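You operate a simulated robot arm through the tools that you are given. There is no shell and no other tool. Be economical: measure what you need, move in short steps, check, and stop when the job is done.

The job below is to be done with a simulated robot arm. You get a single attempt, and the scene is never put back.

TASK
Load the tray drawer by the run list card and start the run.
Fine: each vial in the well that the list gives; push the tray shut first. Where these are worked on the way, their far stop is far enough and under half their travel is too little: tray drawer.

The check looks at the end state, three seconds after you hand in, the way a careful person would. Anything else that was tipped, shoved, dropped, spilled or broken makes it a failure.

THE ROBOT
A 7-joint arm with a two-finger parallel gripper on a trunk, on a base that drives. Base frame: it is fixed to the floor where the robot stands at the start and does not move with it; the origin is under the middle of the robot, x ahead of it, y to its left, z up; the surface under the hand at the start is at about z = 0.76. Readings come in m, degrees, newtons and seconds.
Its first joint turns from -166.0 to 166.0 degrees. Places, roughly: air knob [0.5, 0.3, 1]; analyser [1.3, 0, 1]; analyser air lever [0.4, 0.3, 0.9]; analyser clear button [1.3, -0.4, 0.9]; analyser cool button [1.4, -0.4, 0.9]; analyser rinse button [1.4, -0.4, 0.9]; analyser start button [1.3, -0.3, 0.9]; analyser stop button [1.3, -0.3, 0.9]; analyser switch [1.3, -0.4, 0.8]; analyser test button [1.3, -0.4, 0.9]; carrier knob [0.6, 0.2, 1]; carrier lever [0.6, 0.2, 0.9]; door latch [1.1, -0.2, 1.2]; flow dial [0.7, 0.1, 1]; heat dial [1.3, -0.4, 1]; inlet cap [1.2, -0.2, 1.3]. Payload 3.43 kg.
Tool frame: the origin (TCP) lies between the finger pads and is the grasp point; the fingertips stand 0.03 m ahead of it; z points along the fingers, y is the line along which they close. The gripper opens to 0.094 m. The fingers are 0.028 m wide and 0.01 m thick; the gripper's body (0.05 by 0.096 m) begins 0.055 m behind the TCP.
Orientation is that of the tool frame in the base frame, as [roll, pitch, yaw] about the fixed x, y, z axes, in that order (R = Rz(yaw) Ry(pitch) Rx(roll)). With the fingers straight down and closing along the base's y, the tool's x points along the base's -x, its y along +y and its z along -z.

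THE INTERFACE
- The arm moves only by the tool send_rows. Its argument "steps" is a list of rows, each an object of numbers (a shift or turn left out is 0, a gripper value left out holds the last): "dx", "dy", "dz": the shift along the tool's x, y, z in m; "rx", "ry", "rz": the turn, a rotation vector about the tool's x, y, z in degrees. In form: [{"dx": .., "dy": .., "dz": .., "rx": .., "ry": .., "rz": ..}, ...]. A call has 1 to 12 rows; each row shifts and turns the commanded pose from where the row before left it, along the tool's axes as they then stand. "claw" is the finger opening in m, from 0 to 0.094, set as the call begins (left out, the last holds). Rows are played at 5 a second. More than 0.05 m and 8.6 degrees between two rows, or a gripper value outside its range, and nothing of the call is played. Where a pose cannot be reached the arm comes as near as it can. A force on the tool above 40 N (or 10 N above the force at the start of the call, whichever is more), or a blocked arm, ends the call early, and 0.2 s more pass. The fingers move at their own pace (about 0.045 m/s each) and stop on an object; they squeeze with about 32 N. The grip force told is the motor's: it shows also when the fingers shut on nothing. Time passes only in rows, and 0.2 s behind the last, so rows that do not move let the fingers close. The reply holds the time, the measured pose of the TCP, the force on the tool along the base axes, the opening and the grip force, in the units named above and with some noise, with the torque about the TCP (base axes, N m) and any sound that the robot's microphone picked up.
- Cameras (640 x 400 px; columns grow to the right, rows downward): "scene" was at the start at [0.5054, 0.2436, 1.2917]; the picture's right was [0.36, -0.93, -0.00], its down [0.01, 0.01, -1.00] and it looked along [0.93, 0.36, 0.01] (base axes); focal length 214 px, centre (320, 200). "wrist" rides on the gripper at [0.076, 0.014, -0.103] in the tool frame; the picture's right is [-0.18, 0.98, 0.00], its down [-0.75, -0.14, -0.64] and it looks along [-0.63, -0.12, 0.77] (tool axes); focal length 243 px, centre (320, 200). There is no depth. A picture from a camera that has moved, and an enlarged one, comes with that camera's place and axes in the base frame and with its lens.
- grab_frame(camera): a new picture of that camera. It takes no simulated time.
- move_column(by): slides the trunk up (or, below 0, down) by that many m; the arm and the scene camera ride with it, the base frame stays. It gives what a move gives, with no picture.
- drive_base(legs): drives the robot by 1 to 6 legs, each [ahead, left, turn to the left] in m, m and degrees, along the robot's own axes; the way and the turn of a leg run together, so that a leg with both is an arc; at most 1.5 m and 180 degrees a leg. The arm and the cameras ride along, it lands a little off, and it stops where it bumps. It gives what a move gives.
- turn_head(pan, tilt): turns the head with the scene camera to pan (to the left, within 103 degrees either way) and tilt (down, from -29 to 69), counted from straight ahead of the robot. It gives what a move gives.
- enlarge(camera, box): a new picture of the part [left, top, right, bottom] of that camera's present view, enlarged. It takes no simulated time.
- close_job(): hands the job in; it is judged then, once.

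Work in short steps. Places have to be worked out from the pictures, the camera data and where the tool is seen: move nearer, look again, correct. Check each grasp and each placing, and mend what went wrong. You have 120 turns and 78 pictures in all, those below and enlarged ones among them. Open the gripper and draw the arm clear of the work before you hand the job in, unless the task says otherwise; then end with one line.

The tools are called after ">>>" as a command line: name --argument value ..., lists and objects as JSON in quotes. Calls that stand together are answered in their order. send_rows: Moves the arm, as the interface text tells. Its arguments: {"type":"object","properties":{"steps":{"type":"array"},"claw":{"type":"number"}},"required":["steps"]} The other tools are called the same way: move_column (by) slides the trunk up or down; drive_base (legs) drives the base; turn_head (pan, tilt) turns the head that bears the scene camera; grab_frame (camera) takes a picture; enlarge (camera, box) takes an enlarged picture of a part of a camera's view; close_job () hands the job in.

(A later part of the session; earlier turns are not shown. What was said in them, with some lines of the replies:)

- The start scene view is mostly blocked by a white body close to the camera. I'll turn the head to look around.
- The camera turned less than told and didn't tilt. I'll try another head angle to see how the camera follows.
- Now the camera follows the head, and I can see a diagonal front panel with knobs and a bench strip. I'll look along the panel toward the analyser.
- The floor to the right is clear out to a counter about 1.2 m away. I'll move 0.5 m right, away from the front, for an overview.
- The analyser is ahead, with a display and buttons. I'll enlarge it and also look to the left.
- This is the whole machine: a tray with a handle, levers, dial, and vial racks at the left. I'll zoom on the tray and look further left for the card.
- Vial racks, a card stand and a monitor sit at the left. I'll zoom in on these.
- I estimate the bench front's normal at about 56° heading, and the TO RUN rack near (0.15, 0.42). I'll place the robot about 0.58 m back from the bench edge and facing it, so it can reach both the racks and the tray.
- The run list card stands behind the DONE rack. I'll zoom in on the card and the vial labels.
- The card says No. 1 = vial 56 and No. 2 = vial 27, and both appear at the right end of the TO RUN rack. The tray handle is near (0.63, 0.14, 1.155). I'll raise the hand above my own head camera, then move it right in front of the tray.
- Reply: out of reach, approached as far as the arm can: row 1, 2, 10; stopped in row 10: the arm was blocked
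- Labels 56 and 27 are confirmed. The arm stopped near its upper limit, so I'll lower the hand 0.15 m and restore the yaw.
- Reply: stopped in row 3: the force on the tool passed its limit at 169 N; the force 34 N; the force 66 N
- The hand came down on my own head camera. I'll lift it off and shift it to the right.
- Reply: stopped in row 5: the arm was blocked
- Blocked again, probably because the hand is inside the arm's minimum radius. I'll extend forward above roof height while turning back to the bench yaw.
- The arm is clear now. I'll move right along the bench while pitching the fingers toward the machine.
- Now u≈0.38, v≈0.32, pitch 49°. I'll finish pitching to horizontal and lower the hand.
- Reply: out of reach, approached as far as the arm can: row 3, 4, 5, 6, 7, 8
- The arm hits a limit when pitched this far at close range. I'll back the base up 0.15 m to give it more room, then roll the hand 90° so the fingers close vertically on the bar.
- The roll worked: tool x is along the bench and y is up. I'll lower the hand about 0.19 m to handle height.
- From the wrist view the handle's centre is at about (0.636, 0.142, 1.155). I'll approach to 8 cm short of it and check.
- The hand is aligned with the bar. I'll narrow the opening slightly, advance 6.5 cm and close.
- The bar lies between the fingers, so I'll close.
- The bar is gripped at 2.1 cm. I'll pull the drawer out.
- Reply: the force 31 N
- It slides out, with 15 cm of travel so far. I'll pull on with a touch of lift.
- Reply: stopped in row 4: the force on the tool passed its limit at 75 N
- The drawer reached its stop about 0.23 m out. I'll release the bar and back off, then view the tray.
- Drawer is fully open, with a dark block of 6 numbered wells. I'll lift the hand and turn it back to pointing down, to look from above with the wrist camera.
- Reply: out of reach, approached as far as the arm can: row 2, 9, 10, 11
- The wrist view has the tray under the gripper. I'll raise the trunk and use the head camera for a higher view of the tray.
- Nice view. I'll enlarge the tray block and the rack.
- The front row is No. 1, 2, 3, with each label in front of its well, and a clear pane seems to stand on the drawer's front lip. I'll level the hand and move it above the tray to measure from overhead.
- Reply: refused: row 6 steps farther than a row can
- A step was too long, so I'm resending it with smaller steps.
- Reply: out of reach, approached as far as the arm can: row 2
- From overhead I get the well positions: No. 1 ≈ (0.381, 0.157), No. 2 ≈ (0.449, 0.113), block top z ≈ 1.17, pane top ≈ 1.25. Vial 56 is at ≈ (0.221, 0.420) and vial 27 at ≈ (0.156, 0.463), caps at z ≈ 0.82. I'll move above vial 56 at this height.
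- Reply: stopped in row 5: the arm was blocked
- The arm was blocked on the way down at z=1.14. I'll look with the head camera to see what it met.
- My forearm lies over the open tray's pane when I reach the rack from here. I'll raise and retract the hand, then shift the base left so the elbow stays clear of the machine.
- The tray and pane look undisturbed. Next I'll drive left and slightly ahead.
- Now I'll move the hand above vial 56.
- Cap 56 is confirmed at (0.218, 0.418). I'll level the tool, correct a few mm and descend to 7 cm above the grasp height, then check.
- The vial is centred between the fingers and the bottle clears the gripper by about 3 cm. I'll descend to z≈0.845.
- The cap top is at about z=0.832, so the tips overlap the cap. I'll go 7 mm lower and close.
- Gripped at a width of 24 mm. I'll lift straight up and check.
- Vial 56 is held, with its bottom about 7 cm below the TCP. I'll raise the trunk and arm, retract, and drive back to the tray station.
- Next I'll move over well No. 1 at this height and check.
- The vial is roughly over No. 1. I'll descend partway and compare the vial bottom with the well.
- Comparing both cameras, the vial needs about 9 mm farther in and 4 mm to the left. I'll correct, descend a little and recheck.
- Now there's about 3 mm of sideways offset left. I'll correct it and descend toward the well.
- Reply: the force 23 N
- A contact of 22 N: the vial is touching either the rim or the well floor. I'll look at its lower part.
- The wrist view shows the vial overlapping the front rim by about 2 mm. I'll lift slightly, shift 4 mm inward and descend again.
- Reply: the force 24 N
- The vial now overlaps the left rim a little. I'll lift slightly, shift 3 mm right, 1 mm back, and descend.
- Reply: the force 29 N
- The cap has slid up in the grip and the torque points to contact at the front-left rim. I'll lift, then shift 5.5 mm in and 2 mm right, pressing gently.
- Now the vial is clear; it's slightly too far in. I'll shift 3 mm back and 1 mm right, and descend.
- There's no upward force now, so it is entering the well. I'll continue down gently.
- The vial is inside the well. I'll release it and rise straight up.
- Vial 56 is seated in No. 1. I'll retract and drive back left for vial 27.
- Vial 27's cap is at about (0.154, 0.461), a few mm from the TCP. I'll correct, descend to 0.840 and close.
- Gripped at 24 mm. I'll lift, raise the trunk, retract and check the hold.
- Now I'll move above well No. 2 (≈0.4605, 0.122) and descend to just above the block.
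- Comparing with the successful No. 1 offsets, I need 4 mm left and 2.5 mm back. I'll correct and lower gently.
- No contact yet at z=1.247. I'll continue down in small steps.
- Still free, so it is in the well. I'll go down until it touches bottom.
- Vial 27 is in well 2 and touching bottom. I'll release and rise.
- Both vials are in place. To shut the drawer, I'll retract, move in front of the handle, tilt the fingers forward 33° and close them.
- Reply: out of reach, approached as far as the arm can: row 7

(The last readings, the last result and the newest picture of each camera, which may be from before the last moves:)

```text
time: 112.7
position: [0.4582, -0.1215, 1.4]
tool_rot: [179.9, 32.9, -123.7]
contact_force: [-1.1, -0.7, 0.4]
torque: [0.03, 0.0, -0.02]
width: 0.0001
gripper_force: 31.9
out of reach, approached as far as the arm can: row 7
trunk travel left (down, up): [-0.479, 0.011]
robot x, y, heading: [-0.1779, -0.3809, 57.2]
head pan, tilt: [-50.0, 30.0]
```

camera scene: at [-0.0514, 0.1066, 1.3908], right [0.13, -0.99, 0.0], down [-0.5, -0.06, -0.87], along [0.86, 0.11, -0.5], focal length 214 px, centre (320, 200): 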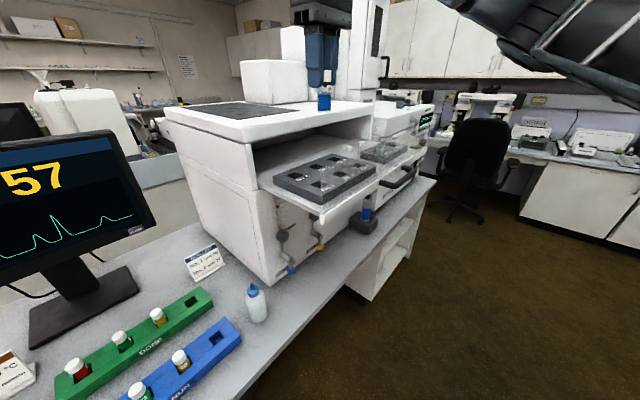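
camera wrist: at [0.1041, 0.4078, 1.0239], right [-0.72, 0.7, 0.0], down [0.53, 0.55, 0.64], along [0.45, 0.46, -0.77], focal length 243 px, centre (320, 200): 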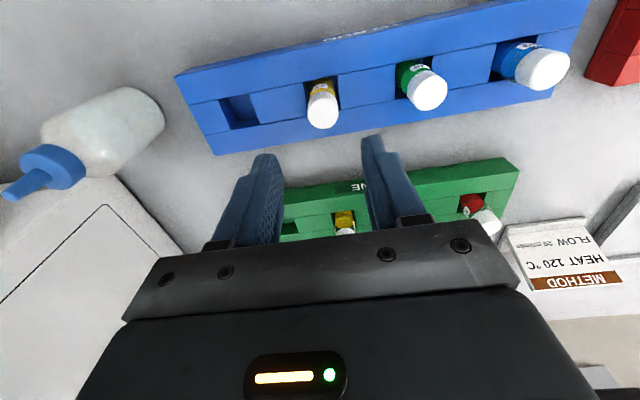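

Positioned in front of the handle. I'll lower to the bar height (z≈1.157).

>>> send_rows --steps '[{"dz": 0.0407, "dx": 0.0264}, {"dz": 0.0407, "dx": 0.0264}, {"dz": 0.0407, "dx": 0.0264}, {"dz": 0.0407, "dx": 0.0264}, {"dz": 0.0407, "dx": 0.0264}]'

>>> grab_frame --camera "wrist"

```text
time: 113.9
position: [0.4306, -0.1229, 1.3238]
tool_rot: [-177.4, 32.1, -123.7]
contact_force: [-0.6, 1.4, -0.3]
torque: [-0.06, 0.01, -0.02]
width: 0.0
gripper_force: 32.0
out of reach, approached as far as the arm can: row 1, 2, 3, 4, 5
trunk travel left (down, up): [-0.479, 0.011]
robot x, y, heading: [-0.1769, -0.3843, 57.1]
head pan, tilt: [-50.0, 30.0]
```

```text
11 pictures are left
camera wrist: at [0.3495, -0.2108, 1.3698], right [-0.72, 0.69, 0.06], down [0.26, 0.18, 0.95], along [0.65, 0.7, -0.31], focal length 243 px, centre (320, 200)
```

wrist: 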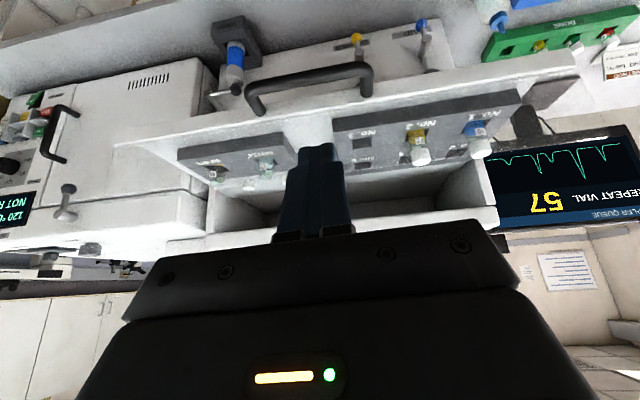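

The arm can't get lower with the trunk raised. I'll lower the trunk by 0.165 m instead.

>>> move_column --by -0.165

>>> grab_frame --camera "wrist"

```text
time: 115.8
position: [0.4298, -0.125, 1.1595]
tool_rot: [-177.4, 32.2, -123.7]
contact_force: [0.0, 0.5, -0.4]
torque: [-0.03, -0.02, -0.02]
width: 0.0
gripper_force: 32.2
trunk travel left (down, up): [-0.314, 0.176]
robot x, y, heading: [-0.1772, -0.3829, 57.3]
head pan, tilt: [-50.0, 30.0]
```

```text
10 pictures are left
camera wrist: at [0.3484, -0.2126, 1.206], right [-0.72, 0.69, 0.06], down [0.26, 0.18, 0.95], along [0.65, 0.7, -0.31], focal length 243 px, centre (320, 200)
```

wrist: 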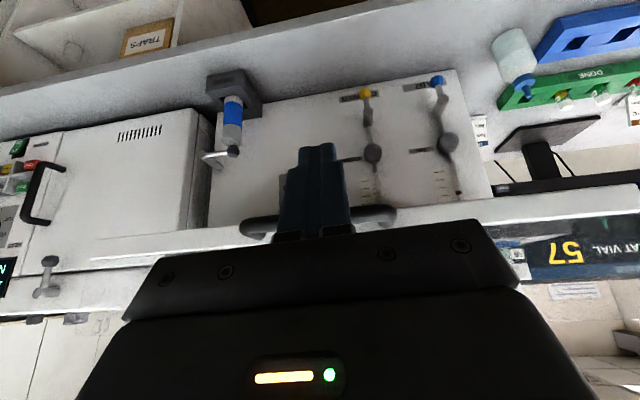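

The fingers are centred on the bar at its height. I'll push forward horizontally.

>>> send_rows --steps '[{"dz": 0.0213, "dx": -0.0339}, {"dz": 0.0213, "dx": -0.0339}, {"dz": 0.0213, "dx": -0.0339}, {"dz": 0.0213, "dx": -0.0339}, {"dz": 0.0213, "dx": -0.0339}]'

```text
time: 117.0
position: [0.5458, 0.04, 1.1587]
tool_rot: [-177.3, 32.1, -123.6]
contact_force: [-0.4, -0.6, 0.3]
torque: [-0.03, -0.03, 0.01]
width: 0.0
gripper_force: 31.9
trunk travel left (down, up): [-0.314, 0.176]
robot x, y, heading: [-0.1822, -0.3795, 56.9]
head pan, tilt: [-50.0, 30.0]
```

Little force is reported. I'll check that the drawer is moving with the hand.

>>> grab_frame --camera "scene"

```text
9 pictures are left
camera scene: at [-0.0398, 0.1004, 1.2258], right [0.12, -0.99, 0.0], down [-0.5, -0.06, -0.87], along [0.86, 0.11, -0.5], focal length 214 px, centre (320, 200)
```

scene: 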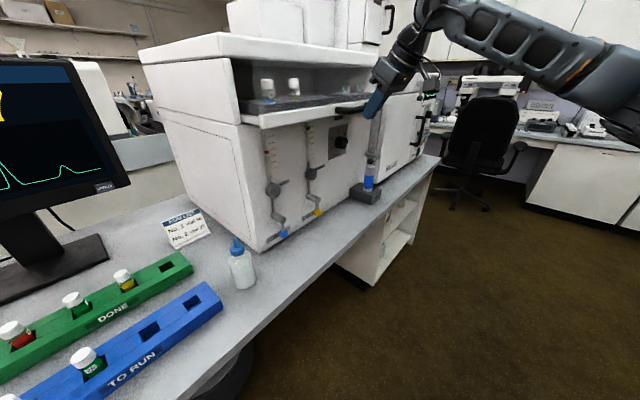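

The drawer is sliding in with both vials upright. I'll push on to its stop.

>>> send_rows --steps '[{"dz": 0.016, "dx": -0.0254}, {"dz": 0.016, "dx": -0.0254}, {"dz": 0.016, "dx": -0.0254}, {"dz": 0.0107, "dx": -0.0169}, {"dz": 0.008, "dx": -0.0127}]'

```text
time: 117.9
position: [0.5982, 0.1113, 1.1582]
tool_rot: [-177.4, 31.4, -123.8]
contact_force: [-0.2, -0.1, -2.1]
torque: [-0.06, 0.04, 0.0]
width: 0.0
gripper_force: 31.5
trunk travel left (down, up): [-0.314, 0.176]
robot x, y, heading: [-0.1806, -0.3859, 57.1]
head pan, tilt: [-50.0, 30.0]
stopped in row 4: the force on the tool passed its limit at 64 N (the readings are from after the stop); the commanded pose is now the measured one
```

The push stopped at 64 N. I'll check whether the drawer is fully shut.

>>> enlarge --camera "scene" --box '[220, 60, 400, 180]'

```text
3.33 times, centred on (310, 120) of scene
camera zoom: at [-0.0398, 0.1006, 1.2257], right [0.12, -0.99, 0.0], down [-0.5, -0.06, -0.87], along [0.86, 0.11, -0.5], focal length 715 px, centre (353, 467)
```

zoom: 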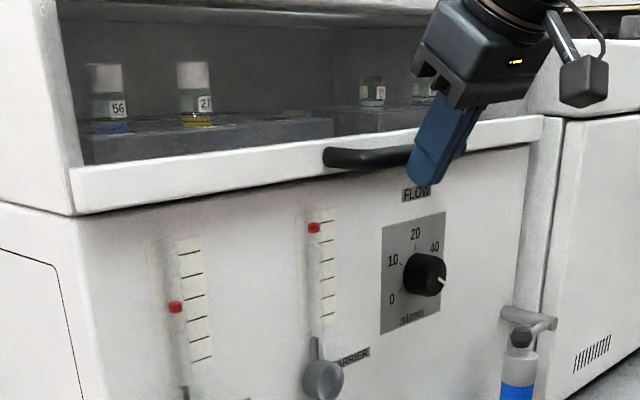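

It looks as it did at the start: flush. I'll give one short confirming push, then back off.

>>> send_rows --steps '[{"dz": 0.003, "dx": -0.005}, {"dz": 0.003, "dx": -0.005}, {}]'

>>> send_rows --steps '[{"dz": -0.02, "dx": 0.032}, {"dz": -0.02, "dx": 0.032}, {"dz": -0.02, "dx": 0.032}, {"dz": -0.02, "dx": 0.032}, {"dz": -0.02, "dx": 0.032}, {"dz": -0.02, "dx": 0.032}]'

```text
time: 118.3
position: [0.6005, 0.1127, 1.1561]
tool_rot: [-177.5, 30.8, -124.1]
contact_force: [-3.0, -5.1, -0.5]
torque: [-0.03, 0.01, 0.06]
width: 0.0
gripper_force: 32.3
trunk travel left (down, up): [-0.314, 0.176]
robot x, y, heading: [-0.1785, -0.38, 57.1]
head pan, tilt: [-50.0, 30.0]
stopped in row 2: the force on the tool passed its limit at 61 N (the readings are from after the stop); the commanded pose is now the measured one
```

```text
time: 119.7
position: [0.4722, -0.072, 1.1622]
tool_rot: [-177.5, 30.7, -124.0]
contact_force: [-0.1, 0.8, 0.5]
torque: [-0.01, 0.01, 0.01]
width: 0.0
gripper_force: 32.1
trunk travel left (down, up): [-0.314, 0.176]
robot x, y, heading: [-0.1761, -0.3826, 57.1]
head pan, tilt: [-50.0, 30.0]
```

The drawer is shut against its stop. Now I'll drive right along the bench toward the analyser's buttons and look.

>>> drive_base --legs '[[0, -0.87, 0]]'

>>> turn_head --pan -45 --tilt 25

>>> grab_frame --camera "scene"

```text
time: 124.2
position: [1.1839, -0.5296, 1.1613]
tool_rot: [-177.6, 30.7, -124.0]
contact_force: [-0.3, -0.6, -1.0]
torque: [0.02, -0.02, 0.02]
width: 0.0
gripper_force: 32.3
trunk travel left (down, up): [-0.314, 0.176]
robot x, y, heading: [0.5346, -0.843, 57.3]
head pan, tilt: [-50.0, 30.0]
```

```text
time: 124.9
position: [1.1858, -0.5296, 1.1626]
tool_rot: [-177.5, 30.7, -123.9]
contact_force: [0.3, 0.2, 0.2]
torque: [-0.01, 0.05, 0.03]
width: 0.0
gripper_force: 31.6
trunk travel left (down, up): [-0.314, 0.176]
robot x, y, heading: [0.5313, -0.8396, 57.4]
head pan, tilt: [-45.0, 25.0]
```

```text
7 pictures are left
camera scene: at [0.6731, -0.3506, 1.2336], right [0.21, -0.98, 0.0], down [-0.41, -0.09, -0.91], along [0.89, 0.19, -0.42], focal length 214 px, centre (320, 200)
```

scene: 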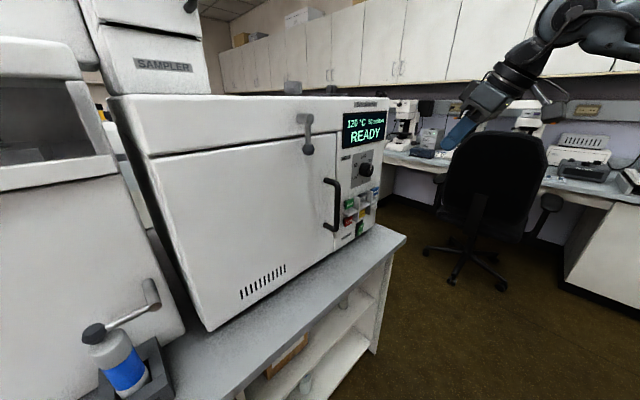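

The display says READY. I'll zoom in on the buttons.

>>> enlarge --camera "scene" --box '[325, 175, 390, 245]'

```text
5.71 times, centred on (358, 210) of scene
camera zoom: at [0.6731, -0.3506, 1.2336], right [0.21, -0.98, 0.0], down [-0.41, -0.09, -0.91], along [0.89, 0.19, -0.42], focal length 1226 px, centre (106, 143)
```

zoom: 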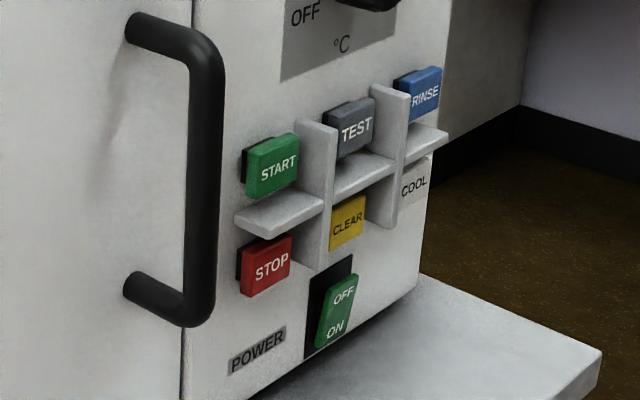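

START is the green upper-left button, at about (1.284, -0.310, 0.938). I'll align the hand sideways with it, pitch the fingers more horizontal, and advance a bit at this height.

>>> send_rows --steps '[{"dy": 0.0375}, {"dz": 0.0245, "dx": -0.0415}, {"dz": 0.0245, "dx": -0.0415}, {"ry": -8.2}, {"ry": -8.2}, {"ry": -8.2}, {"ry": -8.2}, {"ry": -8.2}]'

```text
time: 126.7
position: [1.2096, -0.4301, 1.1618]
tool_rot: [-173.0, 71.7, -118.6]
contact_force: [-0.3, 0.0, -0.4]
torque: [-0.02, 0.03, -0.01]
width: 0.0
gripper_force: 31.6
trunk travel left (down, up): [-0.314, 0.176]
robot x, y, heading: [0.5374, -0.8413, 57.3]
head pan, tilt: [-45.0, 25.0]
```

The pitch is 72° now. I'll lower the trunk 0.213 m to bring the tips to the button's height, then look.

>>> move_column --by -0.213

>>> grab_frame --camera "wrist"

```text
time: 129.0
position: [1.2097, -0.4291, 0.9479]
tool_rot: [-173.3, 71.7, -118.7]
contact_force: [0.0, 0.2, 0.4]
torque: [-0.02, 0.04, 0.02]
width: 0.0
gripper_force: 32.2
trunk travel left (down, up): [-0.101, 0.389]
robot x, y, heading: [0.5357, -0.8397, 57.3]
head pan, tilt: [-45.0, 25.0]
```

```text
5 pictures are left
camera wrist: at [1.1298, -0.5211, 0.9079], right [-0.78, 0.62, 0.14], down [-0.13, -0.37, 0.92], along [0.62, 0.7, 0.36], focal length 243 px, centre (320, 200)
```

wrist: 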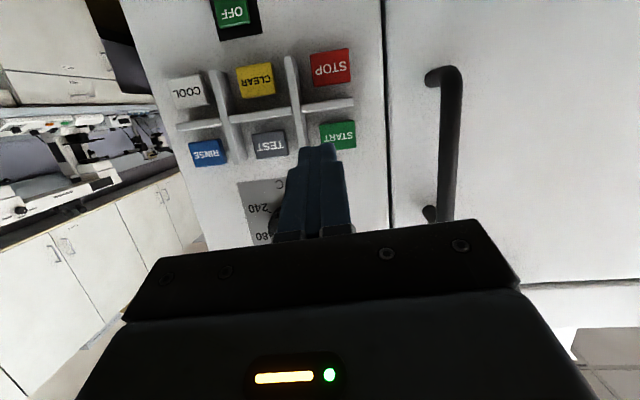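

START refines to (1.281, -0.307, 0.94), and the tip needs about 8 mm left. I'll advance to roughly 2 cm short of it.

>>> send_rows --steps '[{"dy": 0.008}, {"dx": -0.0094, "dy": 0.0011, "dz": 0.0285}, {"dx": -0.0094, "dy": 0.0011, "dz": 0.0285}, {"dx": -0.0094, "dy": 0.0011, "dz": 0.0285}]'

>>> grab_frame --camera "wrist"

```text
time: 130.0
position: [1.2517, -0.3474, 0.9473]
tool_rot: [-173.2, 71.7, -118.7]
contact_force: [-0.1, 0.7, 0.3]
torque: [0.0, 0.0, 0.0]
width: 0.0
gripper_force: 32.4
trunk travel left (down, up): [-0.101, 0.389]
robot x, y, heading: [0.5351, -0.8404, 57.0]
head pan, tilt: [-45.0, 25.0]
```

```text
4 pictures are left
camera wrist: at [1.1719, -0.4392, 0.9075], right [-0.78, 0.62, 0.14], down [-0.13, -0.37, 0.92], along [0.62, 0.7, 0.36], focal length 243 px, centre (320, 200)
```

wrist: 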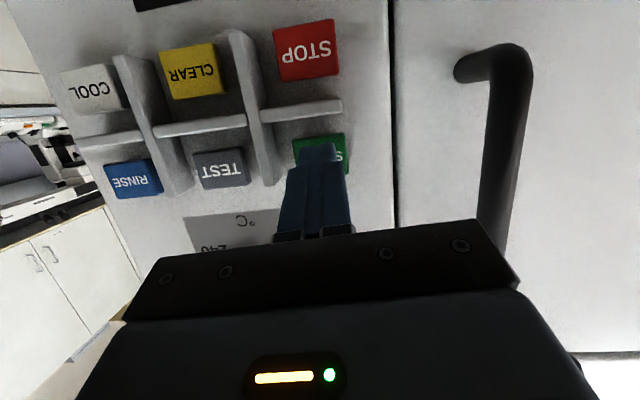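

The tip is centred on START. I'll press in small steps.

>>> send_rows --steps '[{"dx": -0.0019, "dz": 0.0057}, {"dx": -0.0019, "dz": 0.0057}, {"dx": -0.0016, "dz": 0.0047}, {"dx": -0.0016, "dz": 0.0047}, {"dx": -0.0012, "dz": 0.0038}, {"dx": -0.0012, "dz": 0.0038}]'

```text
time: 131.0
position: [1.2616, -0.3344, 0.949]
tool_rot: [-173.6, 71.5, -119.0]
contact_force: [-24.5, -25.4, -0.4]
torque: [0.06, -0.12, 0.21]
width: 0.0001
gripper_force: 31.7
trunk travel left (down, up): [-0.101, 0.389]
robot x, y, heading: [0.5372, -0.8422, 57.3]
head pan, tilt: [-45.0, 25.0]
heard: click
stopped in row 5: the force on the tool passed its limit at 45 N (the readings are from after the stop); the commanded pose is now the measured one
```

A click was heard. I'll back off and read the display.

>>> send_rows --steps '[{"dx": 0.0094, "dz": -0.0285}, {"dx": 0.0125, "dz": -0.038}, {"dx": 0.0125, "dz": -0.038}, {"dx": 0.0125, "dz": -0.038}]'

>>> turn_head --pan -45 --tilt 5

>>> enlarge --camera "scene" --box '[230, 60, 470, 210]'

```text
time: 132.0
position: [1.1766, -0.4536, 0.9498]
tool_rot: [-173.5, 71.5, -118.9]
contact_force: [0.8, -0.3, -0.6]
torque: [0.01, -0.02, -0.03]
width: 0.0
gripper_force: 32.0
trunk travel left (down, up): [-0.101, 0.389]
robot x, y, heading: [0.5332, -0.8434, 57.2]
head pan, tilt: [-45.0, 25.0]
```

```text
time: 132.8
position: [1.1766, -0.4533, 0.9491]
tool_rot: [-173.5, 71.4, -119.0]
contact_force: [0.4, 0.5, -0.1]
torque: [0.0, 0.01, -0.01]
width: 0.0
gripper_force: 31.9
trunk travel left (down, up): [-0.101, 0.389]
robot x, y, heading: [0.5376, -0.8443, 57.1]
head pan, tilt: [-45.0, 5.0]
```

```text
2.67 times, centred on (350, 135) of scene
camera zoom: at [0.6727, -0.351, 1.053], right [0.21, -0.98, 0.0], down [-0.09, -0.02, -1.0], along [0.97, 0.21, -0.09], focal length 572 px, centre (240, 373)
```

zoom: 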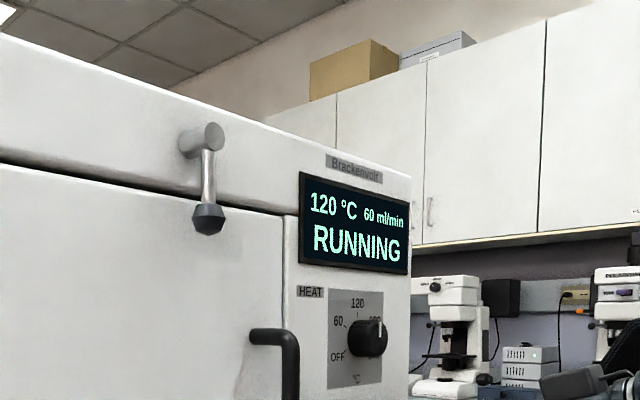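

The display reads RUNNING. I'll open the gripper and draw the arm well clear.

>>> send_rows --steps '[{"dx": 0.0125, "dz": -0.038}, {"dx": 0.0125, "dz": -0.038}, {}, {}, {}]' --claw 0.08

>>> turn_head --pan 20 --tilt 10

>>> grab_frame --camera "scene"

```text
time: 133.5
position: [1.1107, -0.4199, 0.9479]
tool_rot: [-176.6, 72.4, -109.3]
contact_force: [0.1, 0.3, 0.4]
torque: [-0.01, 0.01, 0.02]
width: 0.0542
gripper_force: 0.0
trunk travel left (down, up): [-0.101, 0.389]
robot x, y, heading: [0.5375, -0.8383, 57.2]
head pan, tilt: [-45.0, 5.0]
stopped in row 3: the arm was blocked; the commanded pose is now the measured one
```

```text
time: 134.8
position: [1.1093, -0.4212, 0.9469]
tool_rot: [-176.0, 72.1, -108.4]
contact_force: [-0.2, 0.0, 0.2]
torque: [0.0, -0.02, 0.01]
width: 0.0799
gripper_force: 0.1
trunk travel left (down, up): [-0.101, 0.389]
robot x, y, heading: [0.5351, -0.8439, 57.3]
head pan, tilt: [20.0, 10.0]
```

```text
2 pictures are left
camera scene: at [0.6062, -0.2784, 1.044], right [0.98, -0.22, 0.0], down [-0.04, -0.17, -0.98], along [0.22, 0.96, -0.18], focal length 214 px, centre (320, 200)
```

scene: 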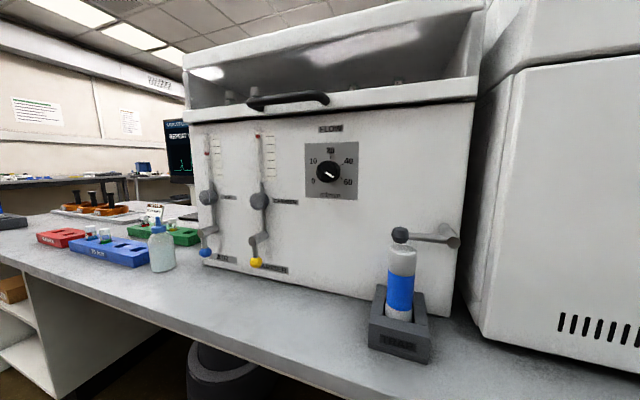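

The drawer is shut, everything stands upright, and the hand is free in front of the analyser. I'll back the base off by 10 cm for clearance and hand in.

>>> drive_base --legs '[[-0.1, 0, 0]]'

>>> close_job

```text
time: 136.1
position: [1.0558, -0.502, 0.949]
tool_rot: [-175.8, 72.2, -108.1]
contact_force: [-0.6, 0.4, -0.2]
torque: [0.01, 0.02, -0.02]
width: 0.0801
gripper_force: 0.1
trunk travel left (down, up): [-0.101, 0.389]
robot x, y, heading: [0.4824, -0.9277, 57.4]
head pan, tilt: [20.0, 10.0]
stopped in leg 1: the robot was blocked; the commanded pose is now the measured one
```

```text
The job is handed in.
```

Vial 56 is in No. 1, vial 27 is in No. 2, the tray was pushed shut before START, and the display read RUNNING; the flow still reads 60 ml/min (the method card says 20), which I left alone, and the last 10 cm base move back was blocked right at its end, with no picture taken of what it met.
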